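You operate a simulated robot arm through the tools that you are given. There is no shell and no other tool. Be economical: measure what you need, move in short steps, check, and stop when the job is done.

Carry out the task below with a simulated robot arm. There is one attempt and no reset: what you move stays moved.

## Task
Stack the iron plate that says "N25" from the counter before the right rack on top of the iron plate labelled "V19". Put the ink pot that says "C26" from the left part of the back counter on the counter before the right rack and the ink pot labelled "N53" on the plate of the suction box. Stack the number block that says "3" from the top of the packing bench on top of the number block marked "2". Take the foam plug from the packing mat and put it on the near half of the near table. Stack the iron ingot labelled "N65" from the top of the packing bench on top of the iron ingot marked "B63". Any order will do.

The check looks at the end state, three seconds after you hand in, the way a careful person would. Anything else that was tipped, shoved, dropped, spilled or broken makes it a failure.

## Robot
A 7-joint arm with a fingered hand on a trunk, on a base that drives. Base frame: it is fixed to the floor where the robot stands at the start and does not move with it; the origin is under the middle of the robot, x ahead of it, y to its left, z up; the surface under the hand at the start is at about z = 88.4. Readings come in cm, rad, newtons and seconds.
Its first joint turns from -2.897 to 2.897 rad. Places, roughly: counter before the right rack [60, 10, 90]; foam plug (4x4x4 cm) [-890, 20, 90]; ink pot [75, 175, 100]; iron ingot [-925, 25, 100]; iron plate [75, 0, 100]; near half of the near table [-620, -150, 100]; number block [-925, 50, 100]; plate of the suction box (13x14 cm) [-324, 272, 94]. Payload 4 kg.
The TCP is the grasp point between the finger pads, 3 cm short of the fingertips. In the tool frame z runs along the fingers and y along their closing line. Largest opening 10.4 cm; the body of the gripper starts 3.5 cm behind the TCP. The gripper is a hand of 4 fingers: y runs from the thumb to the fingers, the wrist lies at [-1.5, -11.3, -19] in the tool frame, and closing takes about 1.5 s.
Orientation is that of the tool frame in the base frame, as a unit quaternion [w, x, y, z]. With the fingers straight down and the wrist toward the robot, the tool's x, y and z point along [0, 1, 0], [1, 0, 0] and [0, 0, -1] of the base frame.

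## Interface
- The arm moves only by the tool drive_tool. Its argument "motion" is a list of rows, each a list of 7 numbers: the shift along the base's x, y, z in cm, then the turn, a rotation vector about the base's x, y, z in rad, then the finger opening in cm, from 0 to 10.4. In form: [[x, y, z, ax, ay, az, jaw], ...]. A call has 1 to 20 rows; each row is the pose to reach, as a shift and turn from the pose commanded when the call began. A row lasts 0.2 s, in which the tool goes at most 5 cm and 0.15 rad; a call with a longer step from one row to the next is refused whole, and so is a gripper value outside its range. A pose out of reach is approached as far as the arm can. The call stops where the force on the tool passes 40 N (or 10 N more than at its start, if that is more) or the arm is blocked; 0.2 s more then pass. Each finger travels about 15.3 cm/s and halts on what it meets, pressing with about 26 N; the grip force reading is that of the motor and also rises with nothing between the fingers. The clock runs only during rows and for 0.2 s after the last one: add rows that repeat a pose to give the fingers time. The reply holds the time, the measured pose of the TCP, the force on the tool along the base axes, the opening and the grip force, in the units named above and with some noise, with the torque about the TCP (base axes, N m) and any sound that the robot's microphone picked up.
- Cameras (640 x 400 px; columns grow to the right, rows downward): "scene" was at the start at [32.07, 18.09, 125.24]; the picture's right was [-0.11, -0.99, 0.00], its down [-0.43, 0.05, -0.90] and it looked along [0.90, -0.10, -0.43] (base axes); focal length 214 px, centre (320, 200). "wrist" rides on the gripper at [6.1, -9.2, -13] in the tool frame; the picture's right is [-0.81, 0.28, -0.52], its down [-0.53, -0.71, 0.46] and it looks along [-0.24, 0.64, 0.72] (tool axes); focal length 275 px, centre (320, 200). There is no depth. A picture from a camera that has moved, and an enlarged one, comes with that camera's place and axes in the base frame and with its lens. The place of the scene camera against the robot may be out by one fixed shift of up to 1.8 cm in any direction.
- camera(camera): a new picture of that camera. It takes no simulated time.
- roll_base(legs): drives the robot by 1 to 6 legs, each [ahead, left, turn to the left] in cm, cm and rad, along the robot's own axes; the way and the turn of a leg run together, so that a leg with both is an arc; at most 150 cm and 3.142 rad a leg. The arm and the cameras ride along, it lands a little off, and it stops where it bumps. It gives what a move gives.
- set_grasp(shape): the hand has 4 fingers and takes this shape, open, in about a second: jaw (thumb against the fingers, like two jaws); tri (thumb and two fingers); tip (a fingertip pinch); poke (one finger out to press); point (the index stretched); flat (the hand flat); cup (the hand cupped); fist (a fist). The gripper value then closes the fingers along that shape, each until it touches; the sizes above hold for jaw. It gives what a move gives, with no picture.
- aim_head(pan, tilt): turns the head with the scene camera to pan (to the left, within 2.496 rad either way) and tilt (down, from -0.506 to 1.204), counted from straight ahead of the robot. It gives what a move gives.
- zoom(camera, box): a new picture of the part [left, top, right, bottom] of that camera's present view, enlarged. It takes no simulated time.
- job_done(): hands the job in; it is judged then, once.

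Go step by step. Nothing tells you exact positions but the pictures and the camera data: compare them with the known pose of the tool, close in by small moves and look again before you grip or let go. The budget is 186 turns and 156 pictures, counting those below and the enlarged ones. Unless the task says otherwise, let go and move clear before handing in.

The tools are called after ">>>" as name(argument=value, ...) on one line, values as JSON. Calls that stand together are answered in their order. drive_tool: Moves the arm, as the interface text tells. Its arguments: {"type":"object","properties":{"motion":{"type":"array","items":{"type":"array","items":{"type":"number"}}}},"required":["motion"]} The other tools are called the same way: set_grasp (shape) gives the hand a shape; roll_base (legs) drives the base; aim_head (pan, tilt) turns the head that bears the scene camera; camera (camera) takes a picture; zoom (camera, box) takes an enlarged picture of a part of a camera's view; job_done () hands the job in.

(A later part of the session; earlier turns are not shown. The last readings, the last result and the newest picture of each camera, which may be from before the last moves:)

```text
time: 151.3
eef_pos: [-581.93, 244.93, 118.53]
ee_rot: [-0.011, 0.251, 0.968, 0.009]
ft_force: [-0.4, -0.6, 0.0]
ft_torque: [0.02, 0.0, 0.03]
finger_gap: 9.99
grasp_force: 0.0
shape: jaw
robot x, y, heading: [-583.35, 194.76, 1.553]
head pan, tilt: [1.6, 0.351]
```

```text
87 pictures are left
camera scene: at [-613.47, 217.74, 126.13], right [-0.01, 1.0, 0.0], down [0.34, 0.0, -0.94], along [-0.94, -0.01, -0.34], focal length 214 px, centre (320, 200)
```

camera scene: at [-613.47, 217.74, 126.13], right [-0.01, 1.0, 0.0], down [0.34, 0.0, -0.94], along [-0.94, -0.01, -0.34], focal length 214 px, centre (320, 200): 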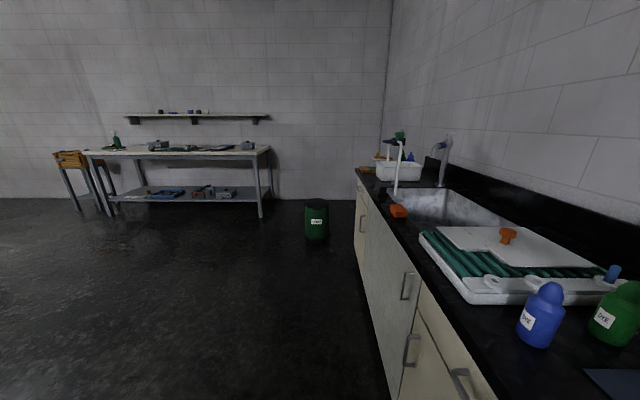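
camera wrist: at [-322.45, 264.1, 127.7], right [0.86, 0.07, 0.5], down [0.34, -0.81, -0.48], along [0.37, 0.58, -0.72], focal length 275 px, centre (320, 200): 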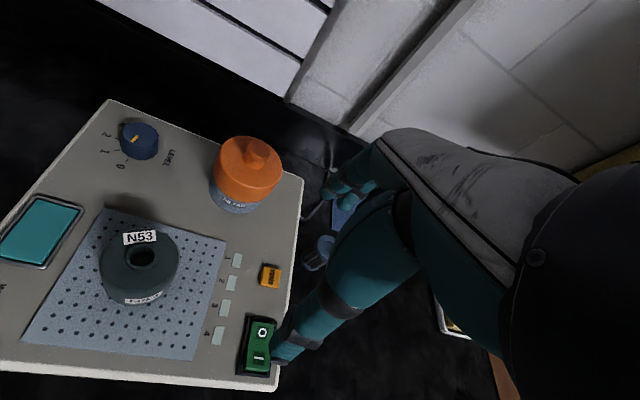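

The bench is ahead in this view. I back off from the counter, turn to face it, and approach.

>>> roll_base(legs=[[-45, 0, 0], [0, 0, 1.588], [90, 90, 0], [90, 30, 0]])

>>> aim_head(pan=0.0, tilt=0.4)

>>> camera(camera="scene")

```text
time: 168.3
eef_pos: [-812.59, 31.27, 118.51]
ee_rot: [-0.014, -0.511, 0.859, -0.002]
ft_force: [0.5, 0.6, -0.5]
ft_torque: [0.01, 0.02, -0.01]
finger_gap: 10.0
grasp_force: 0.0
shape: jaw
robot x, y, heading: [-762.01, 29.68, 3.132]
head pan, tilt: [1.6, 0.351]
```

```text
time: 170.0
eef_pos: [-812.61, 31.2, 118.57]
ee_rot: [-0.013, -0.511, 0.859, -0.002]
ft_force: [0.8, -0.2, 0.3]
ft_torque: [-0.01, -0.02, -0.01]
finger_gap: 10.0
grasp_force: 0.0
shape: jaw
robot x, y, heading: [-761.96, 30.27, 3.131]
head pan, tilt: [0.0, 0.4]
```

```text
86 pictures are left
camera scene: at [-796.61, 9.53, 125.67], right [0.01, 1.0, 0.0], down [0.39, 0.0, -0.92], along [-0.92, 0.01, -0.39], focal length 214 px, centre (320, 200)
```

scene: 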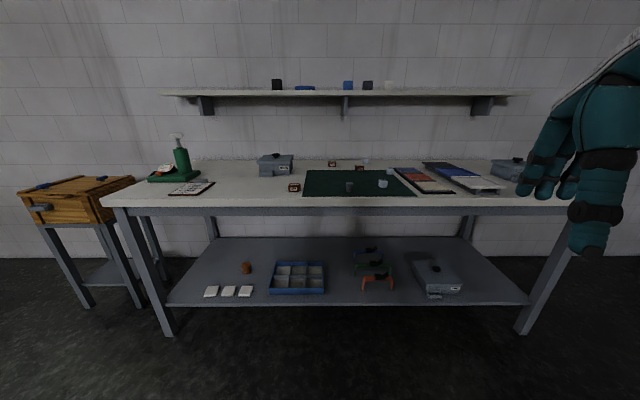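

I move up to the bench.

>>> roll_base(legs=[[70, 0, 0.01]])

>>> aim_head(pan=-0.25, tilt=0.6)

>>> camera(camera="scene")

```text
time: 173.9
eef_pos: [-883.59, 31.0, 118.48]
ee_rot: [-0.014, -0.515, 0.857, -0.002]
ft_force: [0.6, 0.4, 0.4]
ft_torque: [0.03, -0.03, 0.02]
finger_gap: 9.98
grasp_force: 0.1
shape: jaw
robot x, y, heading: [-833.04, 30.2, -3.141]
head pan, tilt: [0.0, 0.4]
```

```text
time: 174.7
eef_pos: [-883.8, 30.99, 118.6]
ee_rot: [-0.013, -0.515, 0.857, -0.001]
ft_force: [0.2, 0.6, 0.2]
ft_torque: [0.01, -0.01, 0.01]
finger_gap: 10.02
grasp_force: 0.0
shape: jaw
robot x, y, heading: [-833.33, 30.42, -3.14]
head pan, tilt: [-0.25, 0.6]
```

```text
85 pictures are left
camera scene: at [-866.79, 11.63, 123.85], right [0.24, 0.97, 0.0], down [0.55, -0.14, -0.83], along [-0.8, 0.2, -0.56], focal length 214 px, centre (320, 200)
```

scene: 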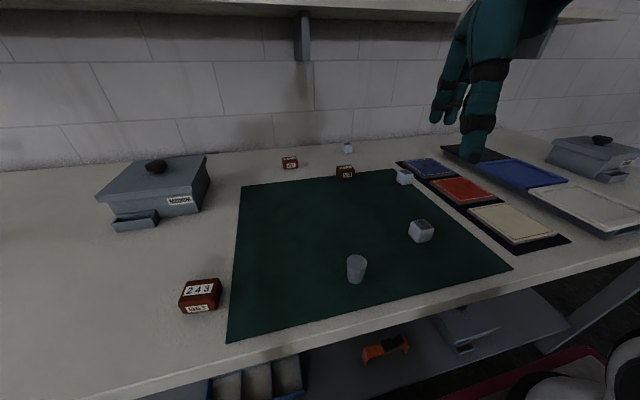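

>>> zoom(camera="scene", box=[270, 130, 430, 250])

>>> zoom(camera="scene", box=[170, 140, 370, 320])

```text
3.33 times, centred on (350, 190) of scene
camera zoom: at [-866.79, 11.63, 123.85], right [0.24, 0.97, 0.0], down [0.55, -0.14, -0.83], along [-0.8, 0.2, -0.56], focal length 715 px, centre (220, 233)
```

zoom: 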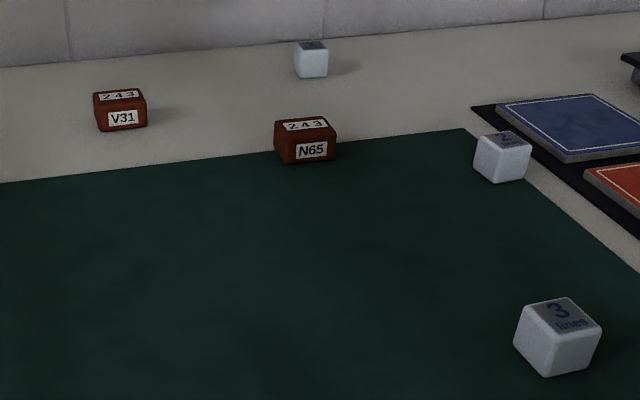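

```text
2.22 times, centred on (270, 230) of scene
camera zoom: at [-866.79, 11.63, 123.85], right [0.24, 0.97, 0.0], down [0.55, -0.14, -0.83], along [-0.8, 0.2, -0.56], focal length 477 px, centre (431, 133)
```

zoom: 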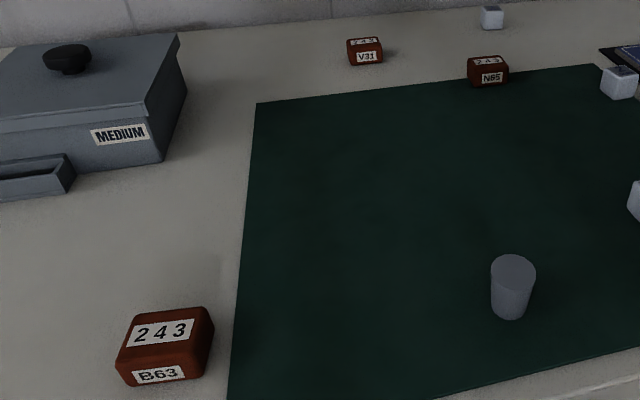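

Blocks "3" (≈-898, 44) and "2" (≈-922, 55), ingots N65 (≈-931, 36) and B63 (≈-892, -3), plug (≈-892, 25). I move 6 cm closer, align the hand and hover near block 3.

>>> roll_base(legs=[[6, 0, 0]])

>>> drive_tool(motion=[[0, 3, 0, 0.004, -0.003, 0.12, 10.4], [0, 6, -2, 0.009, -0.007, 0.24, 10.4], [-1, 9, -5, 0.016, -0.012, 0.36, 10.4], [-3, 11, -9, 0.0216, -0.0163, 0.489, 10.4], [-7, 11, -11, 0.0216, -0.0163, 0.489, 10.4], [-9, 12, -15, 0.0216, -0.0163, 0.489, 10.4], [-9, 12, -15, 0.0216, -0.0163, 0.489, 10.4]])

>>> camera(camera="scene")

>>> camera(camera="wrist")

```text
time: 175.7
eef_pos: [-889.61, 30.92, 118.48]
ee_rot: [-0.013, -0.515, 0.857, -0.001]
ft_force: [-0.6, -0.1, -0.5]
ft_torque: [-0.02, 0.01, -0.03]
finger_gap: 9.99
grasp_force: 0.0
shape: jaw
robot x, y, heading: [-839.1, 30.15, -3.137]
head pan, tilt: [-0.25, 0.6]
```

```text
time: 177.2
eef_pos: [-900.29, 43.14, 105.4]
ee_rot: [0.001, -0.707, 0.707, 0.0]
ft_force: [0.5, 0.7, 0.2]
ft_torque: [0.04, -0.02, -0.01]
finger_gap: 10.36
grasp_force: 0.1
shape: jaw
out of reach, approached as far as the arm can: row 4, 5, 6, 7
robot x, y, heading: [-839.19, 30.46, -3.136]
head pan, tilt: [-0.25, 0.6]
```

```text
82 pictures are left
camera scene: at [-872.74, 11.62, 123.85], right [0.25, 0.97, 0.0], down [0.55, -0.14, -0.83], along [-0.8, 0.2, -0.56], focal length 214 px, centre (320, 200)
```

scene: 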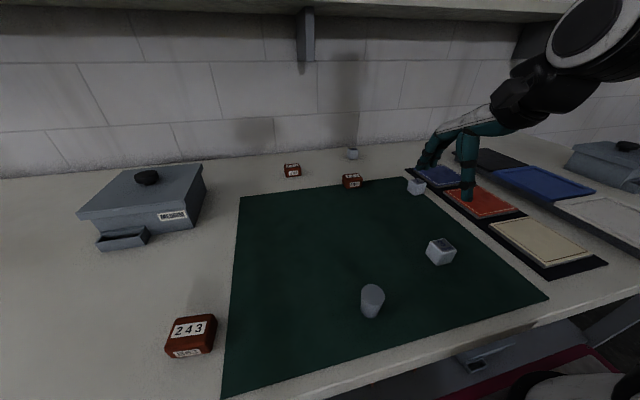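

```text
81 pictures are left
camera wrist: at [-891.18, 37.08, 118.44], right [-0.28, 0.81, 0.52], down [0.71, 0.53, -0.45], along [-0.64, 0.24, -0.73], focal length 275 px, centre (320, 200)
```

wrist: 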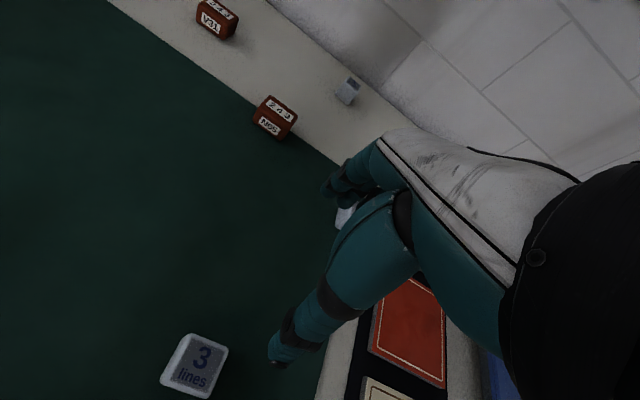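

The bench top seems higher, about z 90.5; block 3 is then near (-894, 41). I move over it and see whether the arm follows.

>>> drive_tool(motion=[[3, -1, 0, 0, 0, 0, 10.4], [6, -2, 0, 0, 0, 0, 10.4], [6, -2, -2, 0, 0, 0, 10.4], [6, -2, -2, 0, 0, 0, 10.4]])

>>> camera(camera="wrist")

>>> camera(camera="scene")

```text
time: 178.2
eef_pos: [-897.75, 41.74, 108.13]
ee_rot: [-0.001, 0.707, -0.707, 0.0]
ft_force: [0.8, -0.5, -0.7]
ft_torque: [-0.01, 0.03, 0.0]
finger_gap: 10.38
grasp_force: 0.0
shape: jaw
out of reach, approached as far as the arm can: row 1, 2, 3, 4
robot x, y, heading: [-838.97, 30.2, -3.141]
head pan, tilt: [-0.25, 0.6]
```

```text
80 pictures are left
camera wrist: at [-888.64, 35.66, 121.21], right [-0.28, 0.81, 0.52], down [0.71, 0.53, -0.45], along [-0.64, 0.24, -0.73], focal length 275 px, centre (320, 200)
```

wrist: 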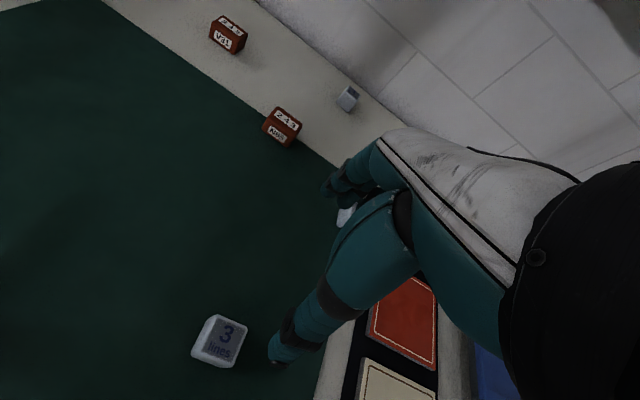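

```text
79 pictures are left
camera scene: at [-872.75, 11.62, 123.85], right [0.25, 0.97, 0.0], down [0.55, -0.14, -0.83], along [-0.8, 0.2, -0.57], focal length 214 px, centre (320, 200)
```

scene: 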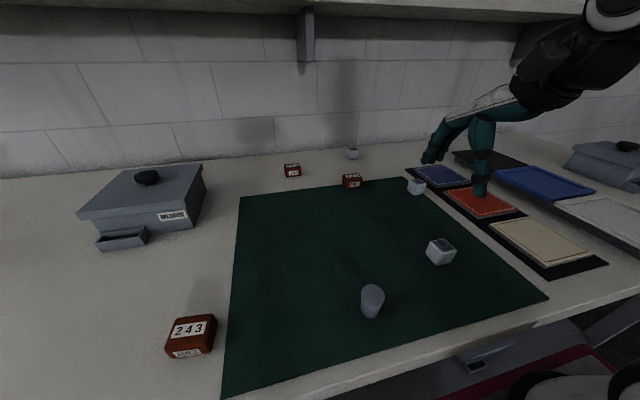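

The arm is in an awkward posture. I bring it back up to a neutral place in front of me and see whether it frees itself.

>>> drive_tool(motion=[[0, 0, 4, 0, 0, 0, 10.4], [3, -3, 7, 0, 0, 0, 10.4], [6, -6, 10, 0, 0, 0, 10.4], [9, -9, 12, 0, 0, 0, 10.4], [10, -11, 12, 0, 0, 0, 10.4], [10, -11, 12, 0, 0, 0, 10.4], [10, -11, 12, 0, 0, 0, 10.4]])

>>> camera(camera="scene")

```text
refused: row 2 steps farther than a row can; nothing moved
```

```text
78 pictures are left
camera scene: at [-872.75, 11.62, 123.85], right [0.25, 0.97, 0.0], down [0.55, -0.14, -0.83], along [-0.8, 0.2, -0.57], focal length 214 px, centre (320, 200)
```

scene: 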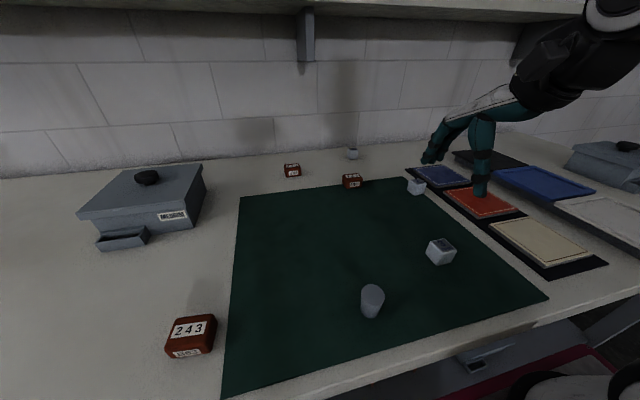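

>>> drive_tool(motion=[[0, 0, 4, 0, 0, 0, 10.4], [1, -1, 8, 0, 0, 0, 10.4], [2, -3, 12, 0, 0, 0, 10.4], [3, -6, 15, 0, 0, 0, 10.4], [3.6, -9, 17, 0, 0, 0, 10.4], [3.6, -11, 17, 0, 0, 0, 10.4], [3.6, -11, 17, 0, 0, 0, 10.4], [3.6, -11, 17, 0, 0, 0, 10.4]])

```text
time: 180.1
eef_pos: [-894.39, 30.66, 125.17]
ee_rot: [0.0, -0.707, 0.707, 0.0]
ft_force: [0.6, 0.2, 0.2]
ft_torque: [0.02, -0.01, 0.02]
finger_gap: 10.36
grasp_force: 0.1
shape: jaw
robot x, y, heading: [-838.84, 29.89, -3.142]
head pan, tilt: [-0.25, 0.6]
```

It follows again. I try the approach over block 3 afresh, first down then sideways.

>>> drive_tool(motion=[[0, 0, -4, 0, 0, 0, 10.4], [0, 0, -8, 0, 0, 0, 10.4], [0, 0, -12, 0, 0, 0, 10.4], [0, 2, -16, 0, 0, 0, 10.4], [0, 5, -19, 0, 0, 0, 10.4], [0, 5, -19, 0, 0, 0, 10.4]])

>>> aim_head(pan=-0.7, tilt=0.2)

>>> camera(camera="scene")

```text
time: 181.4
eef_pos: [-896.46, 35.12, 109.13]
ee_rot: [0.001, -0.707, 0.707, -0.001]
ft_force: [-0.6, -0.4, 0.2]
ft_torque: [-0.01, -0.03, 0.0]
finger_gap: 10.38
grasp_force: 0.0
shape: jaw
out of reach, approached as far as the arm can: row 4, 5, 6
robot x, y, heading: [-839.35, 30.33, -3.139]
head pan, tilt: [-0.25, 0.6]
```

```text
time: 182.3
eef_pos: [-896.5, 34.95, 109.04]
ee_rot: [0.001, -0.707, 0.707, -0.001]
ft_force: [-0.2, 0.2, -0.1]
ft_torque: [0.02, 0.01, -0.03]
finger_gap: 10.39
grasp_force: 0.1
shape: jaw
robot x, y, heading: [-839.18, 30.68, -3.134]
head pan, tilt: [-0.7, 0.201]
```

```text
77 pictures are left
camera scene: at [-871.33, 15.44, 127.52], right [0.64, 0.77, 0.0], down [0.15, -0.13, -0.98], along [-0.75, 0.63, -0.2], focal length 214 px, centre (320, 200)
```

scene: 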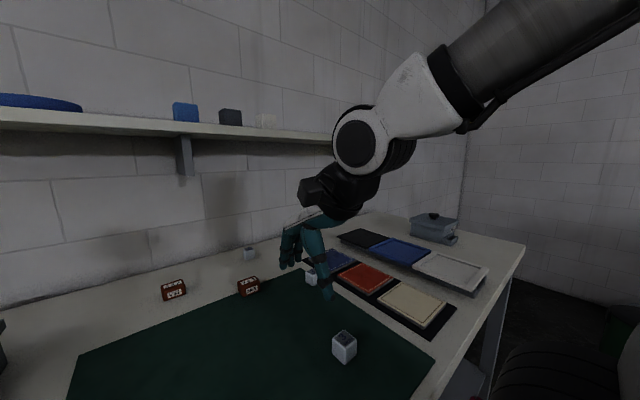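

The wrist bends to its limit for targets to my right; earlier work was at about 12 cm to my left. I raise the hand and move the base to the right so the blocks lie left of centre.

>>> drive_tool(motion=[[0, -1, 4, 0, 0, 0, 10.4], [0, -2, 8, 0, 0, 0, 10.4], [0, -3, 10, 0, 0, 0, 10.4]])

>>> roll_base(legs=[[-5, -28, 0]])

>>> drive_tool(motion=[[0, -4, 0, 0, 0, 0, 10.4], [0, -8, 0, 0, 0, 0, 10.4], [0, -12, -2, 0, 0, 0, 10.4], [-1, -15, -4, 0, 0, 0, 10.4], [-2, -17, -8, 0, 0, 0, 10.4], [-3, -18, -12, 0, 0, 0, 10.4], [-3, -18, -14, 0, 0, 0, 10.4], [-3, -18, -14, 0, 0, 0, 10.4]])

>>> camera(camera="wrist")

```text
time: 183.2
eef_pos: [-896.5, 32.15, 118.98]
ee_rot: [0.0, 0.707, -0.707, 0.001]
ft_force: [-0.2, -0.4, 0.5]
ft_torque: [0.0, 0.02, 0.02]
finger_gap: 10.35
grasp_force: 0.1
shape: jaw
robot x, y, heading: [-839.3, 30.51, -3.138]
head pan, tilt: [-0.7, 0.201]
```

```text
time: 185.1
eef_pos: [-891.58, 60.16, 118.92]
ee_rot: [0.0, 0.708, -0.706, 0.001]
ft_force: [0.2, -0.1, 0.8]
ft_torque: [0.02, 0.04, 0.01]
finger_gap: 10.38
grasp_force: 0.1
shape: jaw
robot x, y, heading: [-834.32, 58.55, -3.135]
head pan, tilt: [-0.7, 0.201]
```

```text
time: 186.9
eef_pos: [-894.48, 42.07, 104.75]
ee_rot: [0.0, 0.708, -0.706, -0.001]
ft_force: [-0.9, 0.1, 1.1]
ft_torque: [0.0, 0.01, -0.02]
finger_gap: 10.39
grasp_force: 0.1
shape: jaw
robot x, y, heading: [-834.24, 58.64, -3.139]
head pan, tilt: [-0.7, 0.201]
```

```text
76 pictures are left
camera wrist: at [-885.41, 35.97, 117.77], right [-0.28, 0.81, 0.52], down [0.71, 0.53, -0.46], along [-0.64, 0.24, -0.73], focal length 275 px, centre (320, 200)
```

wrist: 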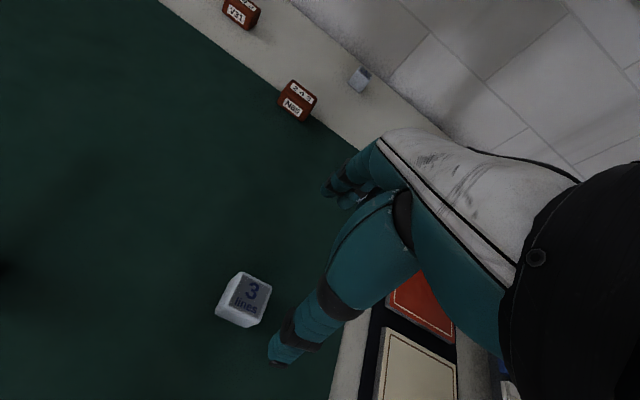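

Now it reaches. Block 3's centre is near (-893.2, 41.1), top about z 93.8. I go down around it and look.

>>> drive_tool(motion=[[1.2, -0.9, -2, 0, 0, 0, 10.4], [1.2, -0.9, -5, 0, 0, 0, 9], [1.2, -0.9, -8, 0, 0, 0, 8], [1.2, -0.9, -9.5, 0, 0, 0, 8], [1.2, -0.9, -10.4, 0, 0, 0, 8], [1.2, -0.9, -10.4, 0, 0, 0, 8]])

>>> aim_head(pan=-0.4, tilt=0.6)

>>> camera(camera="wrist")

>>> zoom(camera="scene", box=[240, 160, 400, 280])

```text
time: 188.3
eef_pos: [-894.05, 42.03, 94.9]
ee_rot: [-0.007, -0.698, 0.716, -0.007]
ft_force: [0.0, 0.8, -0.3]
ft_torque: [0.01, -0.02, -0.03]
finger_gap: 8.02
grasp_force: 0.1
shape: jaw
robot x, y, heading: [-834.29, 58.38, -3.138]
head pan, tilt: [-0.7, 0.201]
```

```text
time: 189.2
eef_pos: [-893.41, 41.38, 94.51]
ee_rot: [0.0, -0.706, 0.708, 0.0]
ft_force: [-0.5, -0.5, 0.6]
ft_torque: [0.0, 0.03, 0.0]
finger_gap: 8.01
grasp_force: 0.1
shape: jaw
robot x, y, heading: [-834.28, 58.94, -3.14]
head pan, tilt: [-0.4, 0.6]
```

```text
75 pictures are left
camera wrist: at [-884.39, 35.2, 107.47], right [-0.27, 0.81, 0.52], down [0.71, 0.53, -0.46], along [-0.64, 0.24, -0.72], focal length 275 px, centre (320, 200)
```

wrist: 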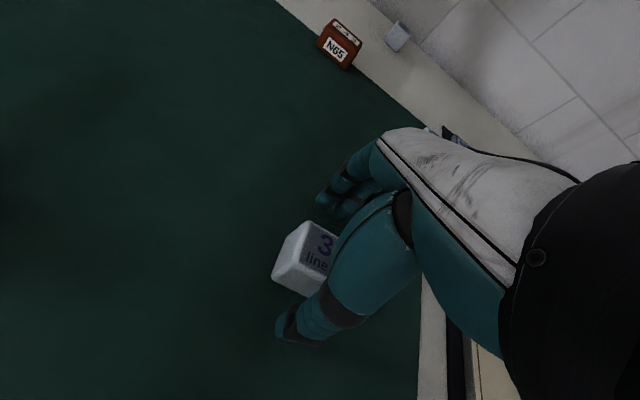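

```text
3.33 times, centred on (320, 220) of scene
camera zoom: at [-867.22, 41.13, 123.61], right [0.41, 0.91, 0.0], down [0.54, -0.24, -0.81], along [-0.74, 0.33, -0.59], focal length 715 px, centre (320, 133)
```

zoom: 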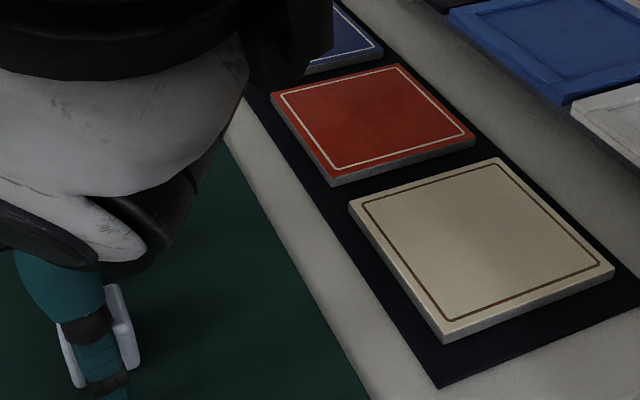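

The block sits between thumb and fingers. I close and lift a little.

>>> drive_tool(motion=[[0.2, -0.1, 0, 0, 0, 0, 7], [0.2, -0.1, -0.3, 0, 0, 0, 6], [0.2, -0.1, -0.3, 0, 0, 0, 5], [0.2, -0.1, -0.3, 0, 0, 0, 4], [0.2, -0.1, -0.3, 0, 0, 0, 3], [0.2, -0.1, -0.3, 0, 0, 0, 2.5], [0.2, -0.1, -0.3, 0, 0, 0, 2.5], [0.2, -0.1, -0.3, 0, 0, 0, 2.5]])

>>> drive_tool(motion=[[0, 0, 2, 0, 0, 0, 2.5], [0, 0, 6, 0, 0, 0, 2.5], [0, 0, 10, 0, 0, 0, 2.5], [0, 0, 10, 0, 0, 0, 2.5]])

>>> camera(camera="wrist")

>>> camera(camera="scene")

```text
time: 191.0
eef_pos: [-893.38, 41.28, 94.3]
ee_rot: [0.0, -0.706, 0.709, -0.001]
ft_force: [0.9, 0.6, 0.4]
ft_torque: [-0.02, 0.03, 0.0]
finger_gap: 2.98
grasp_force: 25.6
shape: jaw
robot x, y, heading: [-834.36, 58.67, -3.14]
head pan, tilt: [-0.4, 0.6]
```

```text
time: 192.0
eef_pos: [-893.06, 41.21, 104.17]
ee_rot: [-0.001, 0.708, -0.707, 0.002]
ft_force: [0.7, 0.1, 0.1]
ft_torque: [0.05, -0.04, -0.02]
finger_gap: 3.0
grasp_force: 26.0
shape: jaw
robot x, y, heading: [-834.14, 58.38, -3.137]
head pan, tilt: [-0.4, 0.6]
```

```text
73 pictures are left
camera wrist: at [-883.91, 35.11, 117.13], right [-0.28, 0.81, 0.52], down [0.71, 0.53, -0.45], along [-0.64, 0.24, -0.73], focal length 275 px, centre (320, 200)
```

wrist: 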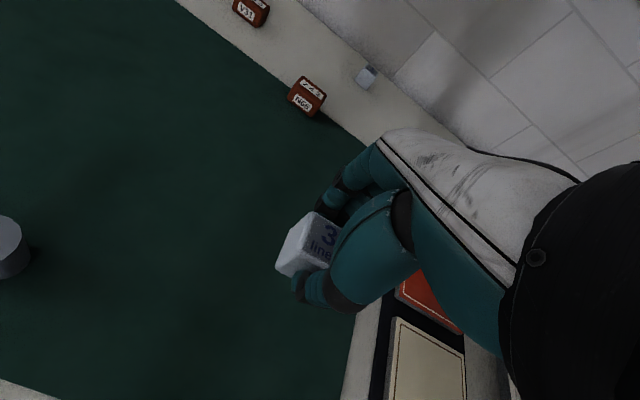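

```text
72 pictures are left
camera scene: at [-867.39, 40.97, 123.85], right [0.39, 0.92, 0.0], down [0.52, -0.22, -0.83], along [-0.76, 0.32, -0.56], focal length 214 px, centre (320, 200)
```

scene: 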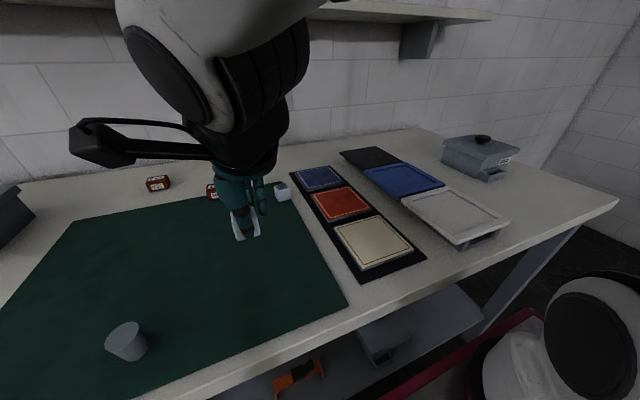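

Block 3 is held. I check the number on the block at the mat corner and the far one.

>>> zoom(camera="scene", box=[262, 170, 312, 210])

>>> zoom(camera="wrist", box=[340, 50, 400, 100])

```text
10.00 times, centred on (287, 190) of scene
camera zoom: at [-867.39, 40.97, 123.85], right [0.39, 0.92, 0.0], down [0.52, -0.22, -0.83], along [-0.76, 0.32, -0.56], focal length 2145 px, centre (650, 300)
```

zoom: 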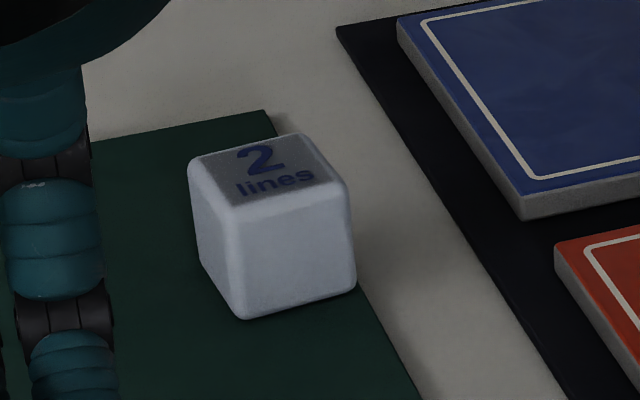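

```text
8.00 times, centred on (370, 75) of wrist
camera zoom: at [-883.91, 35.11, 117.13], right [-0.28, 0.81, 0.52], down [0.71, 0.53, -0.45], along [-0.64, 0.24, -0.73], focal length 2202 px, centre (-80, 1200)
```

zoom: 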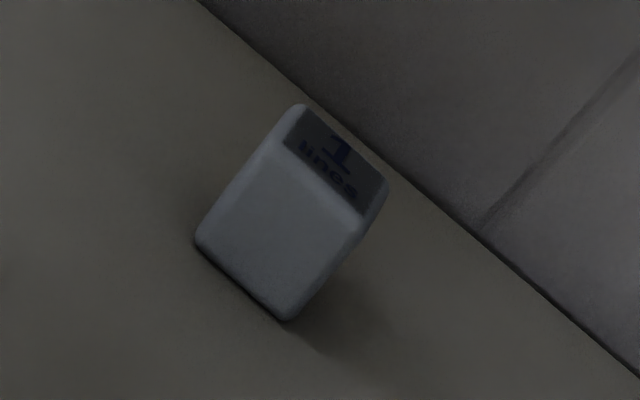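

Block 2 is near (-918, 50.5). I carry block 3 above it and compare in both views.

>>> drive_tool(motion=[[-4, 1.5, 0, 0, 0, 0, 2.5], [-8, 3, 0, 0, 0, 0, 2.5], [-12, 4.5, 0, 0, 0, 0, 2.5], [-16, 6, 0, 0, 0, 0, 2.5], [-20, 7.5, -1, 0, 0, 0, 2.5], [-23, 8.5, -2, 0, 0, 0, 2.5], [-25, 9, -3, 0, 0, 0, 2.5], [-25, 9, -3, 0, 0, 0, 2.5], [-25, 9, -3, 0, 0, 0, 2.5]])

>>> zoom(camera="scene", box=[237, 150, 337, 220])

>>> camera(camera="wrist")

```text
time: 194.0
eef_pos: [-917.94, 50.19, 101.13]
ee_rot: [0.0, 0.708, -0.706, -0.001]
ft_force: [0.2, 1.0, -1.0]
ft_torque: [-0.03, 0.01, 0.01]
finger_gap: 2.97
grasp_force: 26.4
shape: jaw
robot x, y, heading: [-834.3, 58.6, -3.138]
head pan, tilt: [-0.4, 0.6]
```

```text
5.71 times, centred on (287, 185) of scene
camera zoom: at [-867.39, 40.98, 123.85], right [0.39, 0.92, 0.0], down [0.52, -0.22, -0.82], along [-0.76, 0.32, -0.57], focal length 1226 px, centre (509, 286)
```

zoom: 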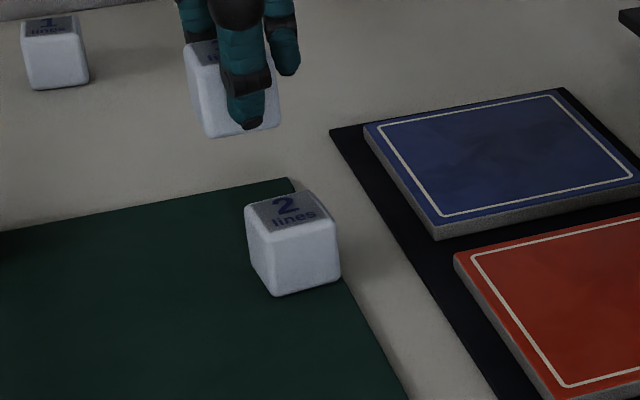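

```text
68 pictures are left
camera wrist: at [-908.86, 44.05, 114.18], right [-0.28, 0.81, 0.52], down [0.71, 0.53, -0.46], along [-0.64, 0.24, -0.73], focal length 275 px, centre (320, 200)
```

wrist: 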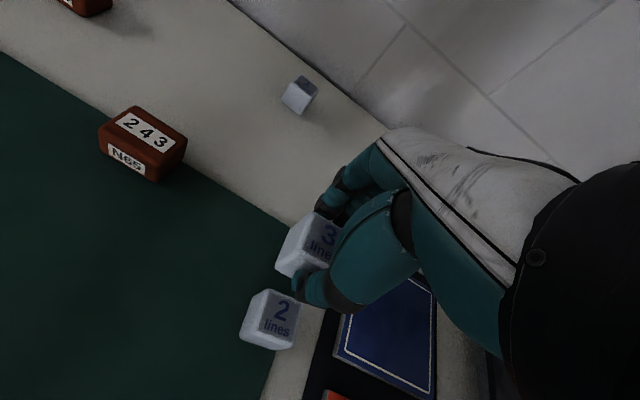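

Block 3 must go about 2.8 cm toward me and 1 cm to +y. I shift, lower a bit and look again.

>>> drive_tool(motion=[[1.5, 0.5, 0, 0, 0, 0, 2.5], [2.8, 1.0, 0, 0, 0, 0, 2.5], [2.8, 1.0, -1.5, 0, 0, 0, 2.5], [2.8, 1.0, -1.5, 0, 0, 0, 2.5], [2.8, 1.0, -1.5, 0, 0, 0, 2.5]])

>>> zoom(camera="scene", box=[247, 150, 327, 210])

>>> zoom(camera="wrist", box=[220, 170, 400, 370])

```text
time: 195.2
eef_pos: [-915.23, 51.24, 99.72]
ee_rot: [-0.001, 0.708, -0.706, -0.001]
ft_force: [0.1, 0.6, -0.8]
ft_torque: [-0.01, -0.02, 0.02]
finger_gap: 3.02
grasp_force: 26.1
shape: jaw
robot x, y, heading: [-834.17, 58.28, -3.14]
head pan, tilt: [-0.4, 0.6]
```

```text
6.67 times, centred on (287, 180) of scene
camera zoom: at [-867.39, 40.97, 123.85], right [0.39, 0.92, 0.0], down [0.52, -0.22, -0.82], along [-0.76, 0.32, -0.57], focal length 1430 px, centre (540, 333)
```

zoom: 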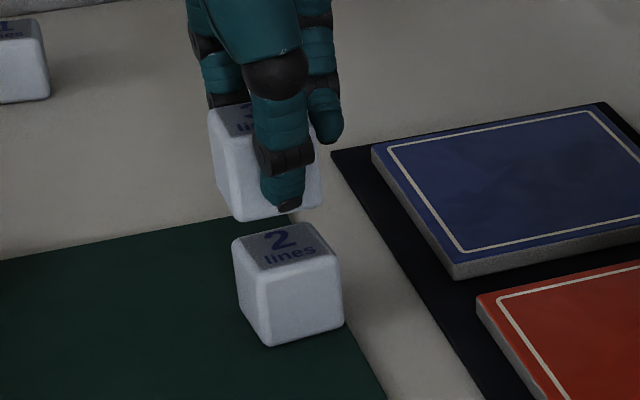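

```text
2.00 times, centred on (310, 270) of wrist
camera zoom: at [-906.2, 45.09, 112.72], right [-0.28, 0.81, 0.52], down [0.71, 0.53, -0.46], along [-0.64, 0.24, -0.73], focal length 551 px, centre (340, 60)
```

zoom: 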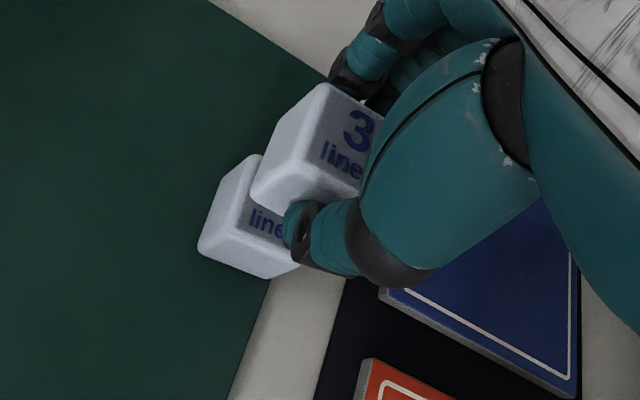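

Still about 0.8 cm off in x and 0.3 in y. I correct and lower in small steps.

>>> drive_tool(motion=[[0.4, 0.15, 0, 0, 0, 0, 2.5], [0.8, 0.3, 0, 0, 0, 0, 2.5], [0.8, 0.3, -1.0, 0, 0, 0, 2.5], [0.8, 0.3, -1.0, 0, 0, 0, 2.5]])

>>> zoom(camera="scene", box=[247, 150, 327, 210])

>>> zoom(camera="wrist", box=[220, 170, 400, 370])

```text
time: 196.2
eef_pos: [-914.53, 51.52, 98.72]
ee_rot: [0.0, 0.708, -0.706, 0.001]
ft_force: [0.7, 0.0, -0.2]
ft_torque: [0.03, 0.03, 0.0]
finger_gap: 3.04
grasp_force: 25.9
shape: jaw
robot x, y, heading: [-834.19, 58.61, -3.142]
head pan, tilt: [-0.4, 0.6]
```

```text
6.67 times, centred on (287, 180) of scene
camera zoom: at [-867.39, 40.97, 123.85], right [0.39, 0.92, 0.0], down [0.52, -0.22, -0.83], along [-0.76, 0.32, -0.57], focal length 1430 px, centre (540, 333)
```

zoom: 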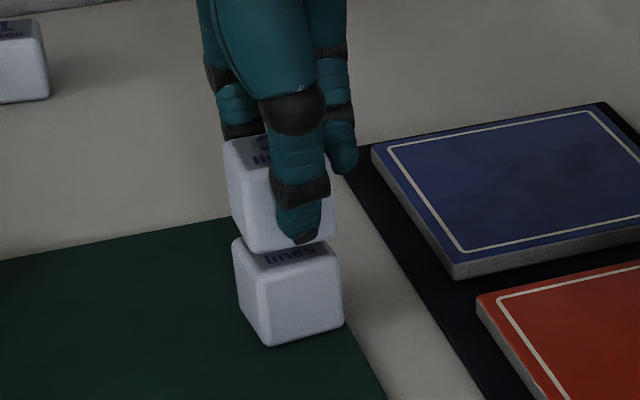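

```text
2.00 times, centred on (310, 270) of wrist
camera zoom: at [-905.47, 45.38, 111.66], right [-0.28, 0.81, 0.52], down [0.71, 0.53, -0.46], along [-0.64, 0.24, -0.73], focal length 551 px, centre (340, 60)
```

zoom: 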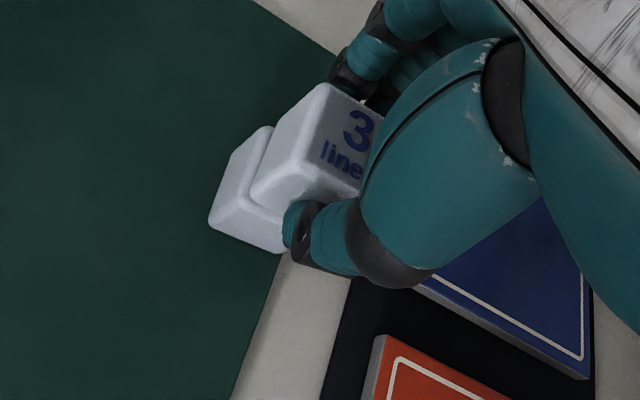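

Almost right; a last nudge of (+0.15, +0.3) and down to contact.

>>> drive_tool(motion=[[0.15, 0.3, -0.3, 0, 0, 0, 2.5], [0.15, 0.3, -0.6, 0, 0, 0, 2.5], [0.15, 0.3, -0.8, 0, 0, 0, 2.5], [0.15, 0.3, -0.8, 0, 0, 0, 2.5]])

>>> zoom(camera="scene", box=[247, 150, 327, 210])

```text
time: 197.2
eef_pos: [-914.37, 51.87, 97.8]
ee_rot: [0.0, 0.708, -0.706, 0.0]
ft_force: [0.7, -0.3, 0.3]
ft_torque: [0.01, 0.03, -0.01]
finger_gap: 3.05
grasp_force: 25.9
shape: jaw
robot x, y, heading: [-834.14, 58.52, -3.146]
head pan, tilt: [-0.4, 0.6]
```

```text
6.67 times, centred on (287, 180) of scene
camera zoom: at [-867.39, 40.97, 123.85], right [0.39, 0.92, 0.0], down [0.52, -0.22, -0.83], along [-0.76, 0.32, -0.57], focal length 1430 px, centre (540, 333)
```

zoom: 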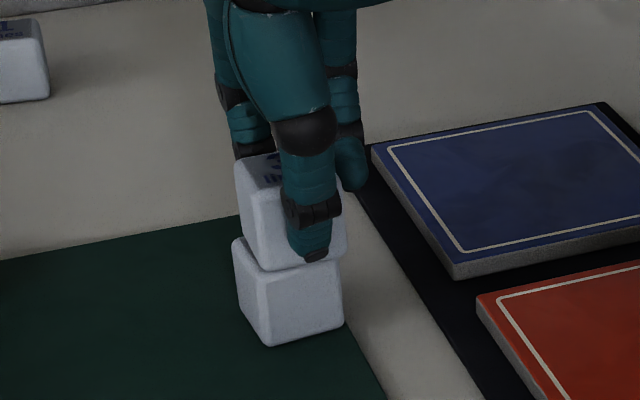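

>>> drive_tool(motion=[[0, -0.1, -0.15, 0, 0, 0, 2.5], [0, -0.1, -0.3, 0, 0, 0, 2.5], [0, -0.1, -0.4, 0, 0, 0, 2.5], [0, -0.1, -0.4, 0, 0, 0, 2.5]])

>>> zoom(camera="scene", box=[257, 160, 317, 205])

```text
time: 198.2
eef_pos: [-914.42, 51.56, 97.63]
ee_rot: [0.002, 0.707, -0.707, 0.0]
ft_force: [0.6, 2.2, 19.2]
ft_torque: [0.08, 0.14, -0.02]
finger_gap: 3.14
grasp_force: 25.9
shape: jaw
robot x, y, heading: [-834.38, 58.39, -3.134]
head pan, tilt: [-0.4, 0.6]
```

```text
8.89 times, centred on (287, 182) of scene
camera zoom: at [-867.33, 40.99, 123.87], right [0.39, 0.92, 0.0], down [0.52, -0.22, -0.83], along [-0.76, 0.32, -0.56], focal length 1906 px, centre (613, 356)
```

zoom: 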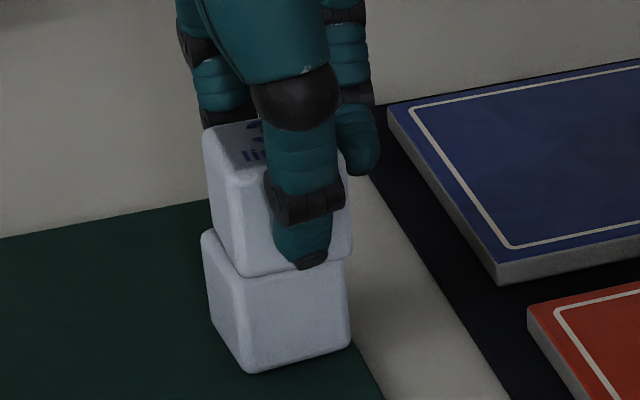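

Contact with good alignment. I ease the pressure, open gradually and rise.

>>> drive_tool(motion=[[0, 0, 0.2, 0, 0, 0, 2.5], [0, 0, 0.2, 0, 0, 0, 3.4], [0, 0, 0.2, 0, 0, 0, 4], [0, 0, 0.2, 0, 0, 0, 5.5], [0, 0, 0.2, 0, 0, 0, 7.5], [0, 0, 0.2, 0, 0, 0, 7.5], [0, 0, 3, 0, 0, 0, 7.5], [0, 0, 7, 0, 0, 0, 7.5], [0, 0, 8, 0, 0, 0, 10.4]])

>>> zoom(camera="scene", box=[227, 140, 347, 230])

>>> camera(camera="wrist")

```text
time: 200.2
eef_pos: [-914.33, 51.66, 105.45]
ee_rot: [-0.001, 0.708, -0.706, 0.001]
ft_force: [0.0, -0.1, -0.5]
ft_torque: [0.0, 0.0, 0.02]
finger_gap: 10.39
grasp_force: 0.1
shape: jaw
robot x, y, heading: [-834.02, 58.72, -3.137]
head pan, tilt: [-0.4, 0.6]
```

```text
4.44 times, centred on (287, 185) of scene
camera zoom: at [-867.39, 40.97, 123.85], right [0.39, 0.92, 0.0], down [0.52, -0.22, -0.82], along [-0.76, 0.32, -0.57], focal length 953 px, centre (467, 267)
```

zoom: 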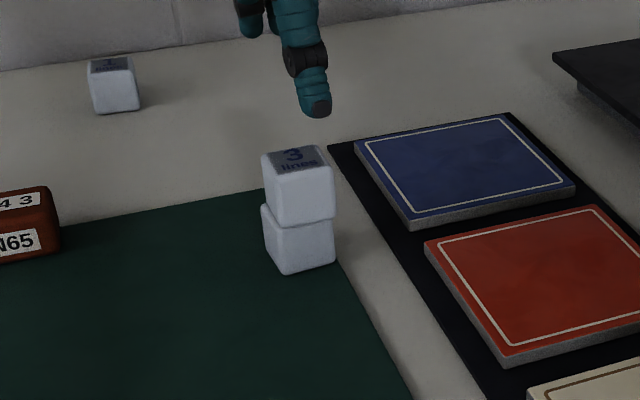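

```text
60 pictures are left
camera wrist: at [-905.26, 45.46, 118.54], right [-0.28, 0.81, 0.52], down [0.71, 0.53, -0.45], along [-0.64, 0.24, -0.73], focal length 275 px, centre (320, 200)
```

wrist: 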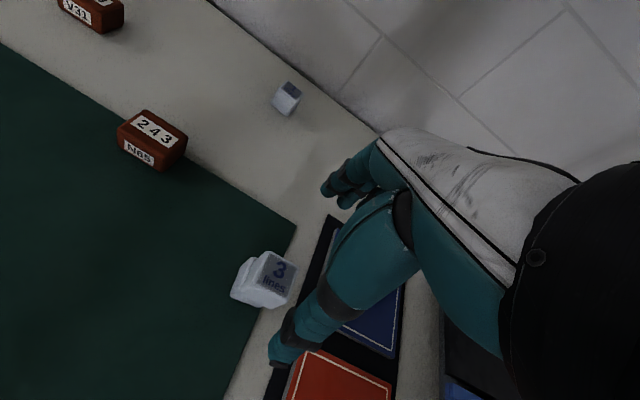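

Block stack is good. Now N65 near (-922.5, 35.7): I shift the base 12 cm to its left so that it's reachable comfortably.

>>> drive_tool(motion=[[3, 0, 2, 0, 0, 0, 10.4], [6, 0, 3, 0, 0, 0, 10.4]])

>>> roll_base(legs=[[0, 12, 0]])

>>> drive_tool(motion=[[-3, -1, -1, 0, 0, 0, 10.4], [-6, -2, -2, 0, 0, 0, 10.4], [-9, -3, -3, 0, 0, 0, 10.4], [-9, -3, -3, 0, 0, 0, 10.4]])

>>> camera(camera="wrist")

>>> camera(camera="scene")

```text
time: 200.8
eef_pos: [-908.58, 51.54, 108.42]
ee_rot: [-0.001, -0.707, 0.707, -0.001]
ft_force: [-0.3, 0.5, 0.3]
ft_torque: [-0.04, 0.02, 0.02]
finger_gap: 10.4
grasp_force: 0.0
shape: jaw
robot x, y, heading: [-833.9, 58.71, -3.134]
head pan, tilt: [-0.4, 0.6]
```

```text
time: 202.0
eef_pos: [-908.62, 39.55, 108.44]
ee_rot: [0.0, 0.708, -0.706, 0.001]
ft_force: [0.2, 0.8, -1.3]
ft_torque: [0.04, -0.02, -0.01]
finger_gap: 10.38
grasp_force: 0.0
shape: jaw
robot x, y, heading: [-834.08, 46.49, -3.135]
head pan, tilt: [-0.4, 0.6]
```

```text
time: 203.0
eef_pos: [-917.53, 36.53, 105.63]
ee_rot: [-0.001, 0.708, -0.706, 0.001]
ft_force: [0.2, 0.0, 0.1]
ft_torque: [0.0, 0.04, -0.01]
finger_gap: 10.39
grasp_force: 0.0
shape: jaw
robot x, y, heading: [-834.11, 46.76, -3.136]
head pan, tilt: [-0.4, 0.6]
```

```text
59 pictures are left
camera wrist: at [-908.43, 30.41, 118.55], right [-0.28, 0.81, 0.52], down [0.71, 0.54, -0.45], along [-0.64, 0.24, -0.73], focal length 275 px, centre (320, 200)
```

wrist: 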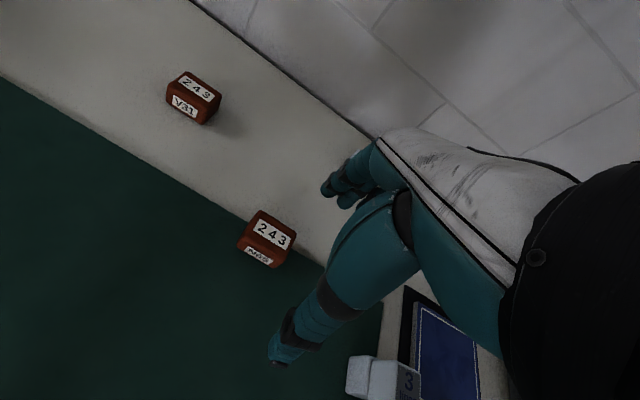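

```text
58 pictures are left
camera scene: at [-867.31, 28.94, 123.85], right [0.38, 0.92, 0.0], down [0.52, -0.22, -0.83], along [-0.76, 0.32, -0.56], focal length 214 px, centre (320, 200)
```

scene: 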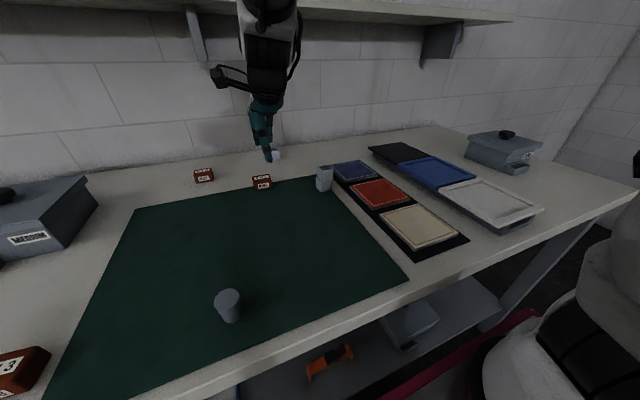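

N65's top is at about (-923.3, 35.2, z 92.5). I go down around it.

>>> drive_tool(motion=[[-3, -0.7, -1, 0, 0, 0, 10.4], [-5.8, -1.3, -3, 0, 0, 0, 9], [-5.8, -1.3, -6, 0, 0, 0, 8], [-5.8, -1.3, -9, 0, 0, 0, 8], [-5.8, -1.3, -10.5, 0, 0, 0, 8], [-5.8, -1.3, -11.5, 0, 0, 0, 8], [-5.8, -1.3, -11.5, 0, 0, 0, 8], [-5.8, -1.3, -11.5, 0, 0, 0, 8]])

>>> zoom(camera="wrist", box=[220, 150, 420, 350])

>>> zoom(camera="scene", box=[220, 140, 320, 210])

```text
time: 204.8
eef_pos: [-923.41, 35.27, 93.94]
ee_rot: [0.0, 0.709, -0.706, 0.0]
ft_force: [0.7, -0.6, 0.8]
ft_torque: [0.02, 0.02, -0.01]
finger_gap: 8.0
grasp_force: 0.1
shape: jaw
robot x, y, heading: [-834.18, 47.03, -3.138]
head pan, tilt: [-0.4, 0.6]
```

```text
2.00 times, centred on (320, 250) of wrist
camera zoom: at [-914.27, 29.17, 107.0], right [-0.28, 0.81, 0.52], down [0.71, 0.53, -0.46], along [-0.64, 0.24, -0.73], focal length 551 px, centre (320, 100)
```

zoom: 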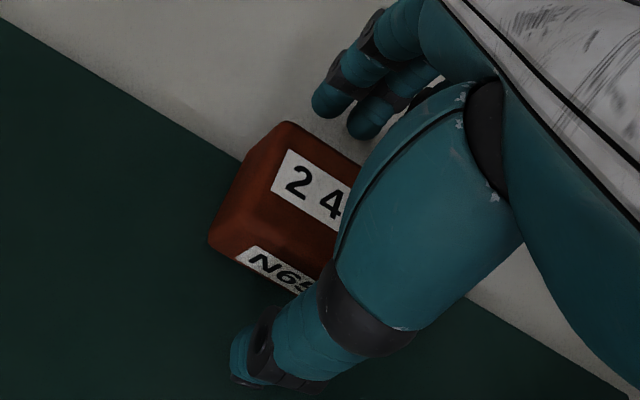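

```text
5.71 times, centred on (270, 175) of scene
camera zoom: at [-867.31, 28.93, 123.85], right [0.38, 0.92, 0.0], down [0.52, -0.22, -0.83], along [-0.76, 0.32, -0.57], focal length 1226 px, centre (606, 343)
```

zoom: 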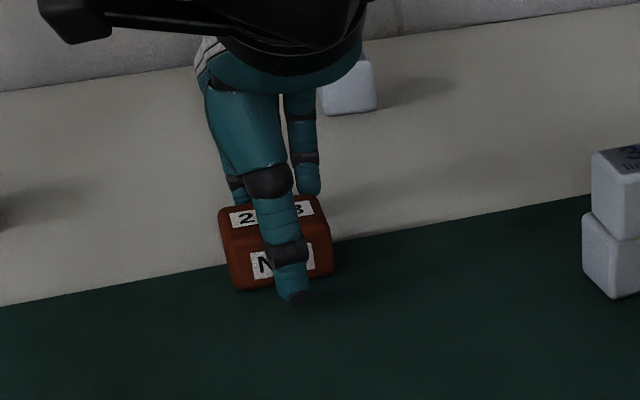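

Thumb and fingers straddle the ingot centrally. I close.

>>> drive_tool(motion=[[0, 0, -0.3, 0, 0, 0, 7], [0, 0, -0.3, 0, 0, 0, 6], [0, 0, -0.3, 0, 0, 0, 5], [0, 0, -0.3, 0, 0, 0, 4], [0, 0, -0.3, 0, 0, 0, 3], [0, 0, -0.3, 0, 0, 0, 2], [0, 0, -0.3, 0, 0, 0, 2], [0, 0, -0.3, 0, 0, 0, 2], [0, 0, 1.2, 0, 0, 0, 2], [0, 0, 1.2, 0, 0, 0, 2]])

>>> zoom(camera="scene", box=[220, 140, 320, 210])

```text
time: 207.0
eef_pos: [-923.31, 35.33, 95.28]
ee_rot: [-0.001, 0.708, -0.706, 0.001]
ft_force: [-0.3, -0.4, -5.3]
ft_torque: [0.01, -0.02, 0.01]
finger_gap: 3.38
grasp_force: 26.1
shape: jaw
robot x, y, heading: [-833.86, 46.38, -3.132]
head pan, tilt: [-0.4, 0.6]
```

```text
5.71 times, centred on (270, 175) of scene
camera zoom: at [-867.33, 28.93, 123.84], right [0.38, 0.92, 0.0], down [0.52, -0.22, -0.82], along [-0.76, 0.32, -0.57], focal length 1226 px, centre (606, 343)
```

zoom: 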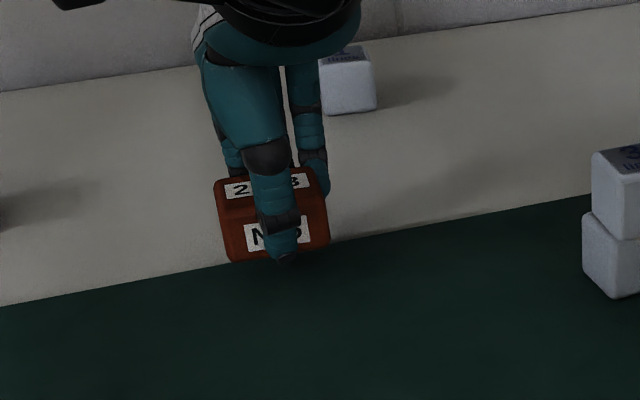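

N65 is lifted (5 N). I retract and drive left to B63.

>>> drive_tool(motion=[[0, 0, 4, 0, 0, 0, 2], [2, 0, 8, 0, 0, 0, 2], [6, 0, 10, 0, 0, 0, 2], [10, 0, 12, 0, 0, 0, 2], [14, 0, 14, 0, 0, 0, 2], [18, 0, 15, 0, 0, 0, 2], [22, 0, 15, 0, 0, 0, 2], [25, 0, 15, 0, 0, 0, 2], [25, 0, 15, 0, 0, 0, 2]])

>>> roll_base(legs=[[0, 36, 0]])

>>> aim_head(pan=-0.1, tilt=0.7)

>>> camera(camera="wrist")

>>> camera(camera="scene")

```text
time: 209.0
eef_pos: [-898.3, 35.09, 110.07]
ee_rot: [-0.001, 0.708, -0.707, 0.0]
ft_force: [-0.3, 1.0, -4.6]
ft_torque: [-0.01, 0.01, 0.03]
finger_gap: 3.36
grasp_force: 25.8
shape: jaw
robot x, y, heading: [-834.33, 46.56, -3.133]
head pan, tilt: [-0.4, 0.6]
```

```text
time: 211.3
eef_pos: [-898.11, -0.71, 110.02]
ee_rot: [0.0, 0.709, -0.705, 0.0]
ft_force: [0.4, 0.1, -3.9]
ft_torque: [-0.04, -0.02, -0.01]
finger_gap: 3.38
grasp_force: 25.5
shape: jaw
robot x, y, heading: [-834.04, 10.79, -3.132]
head pan, tilt: [-0.4, 0.6]
```

```text
time: 212.1
eef_pos: [-898.17, -0.76, 110.1]
ee_rot: [-0.001, 0.71, -0.704, 0.0]
ft_force: [0.4, 0.6, -3.9]
ft_torque: [0.0, 0.01, 0.01]
finger_gap: 3.36
grasp_force: 25.8
shape: jaw
robot x, y, heading: [-833.88, 10.91, -3.134]
head pan, tilt: [-0.099, 0.7]
```

```text
54 pictures are left
camera wrist: at [-889.06, -6.77, 123.1], right [-0.28, 0.81, 0.52], down [0.71, 0.54, -0.46], along [-0.65, 0.24, -0.73], focal length 275 px, centre (320, 200)
```

wrist: 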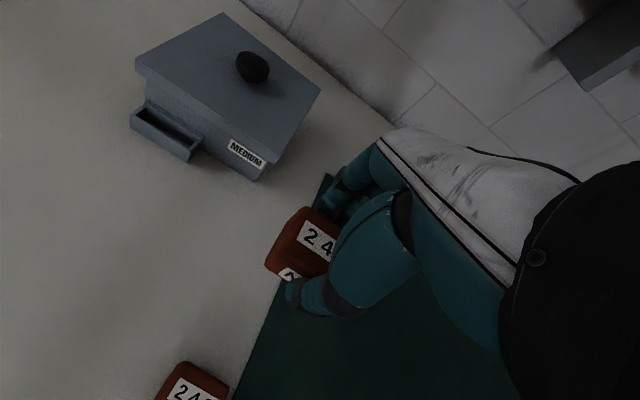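

```text
53 pictures are left
camera scene: at [-867.32, -9.38, 122.98], right [0.09, 1.0, 0.0], down [0.64, -0.06, -0.77], along [-0.76, 0.07, -0.64], focal length 214 px, centre (320, 200)
```

scene: 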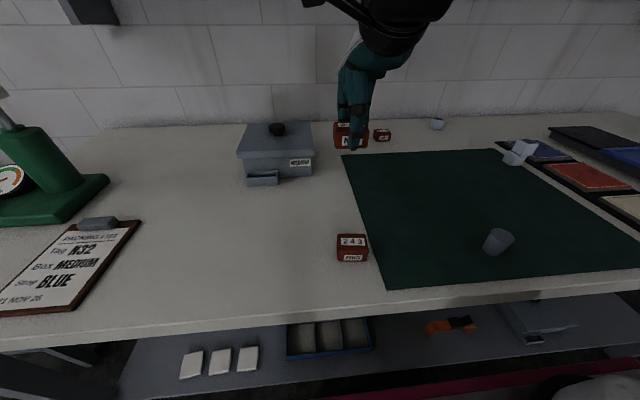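

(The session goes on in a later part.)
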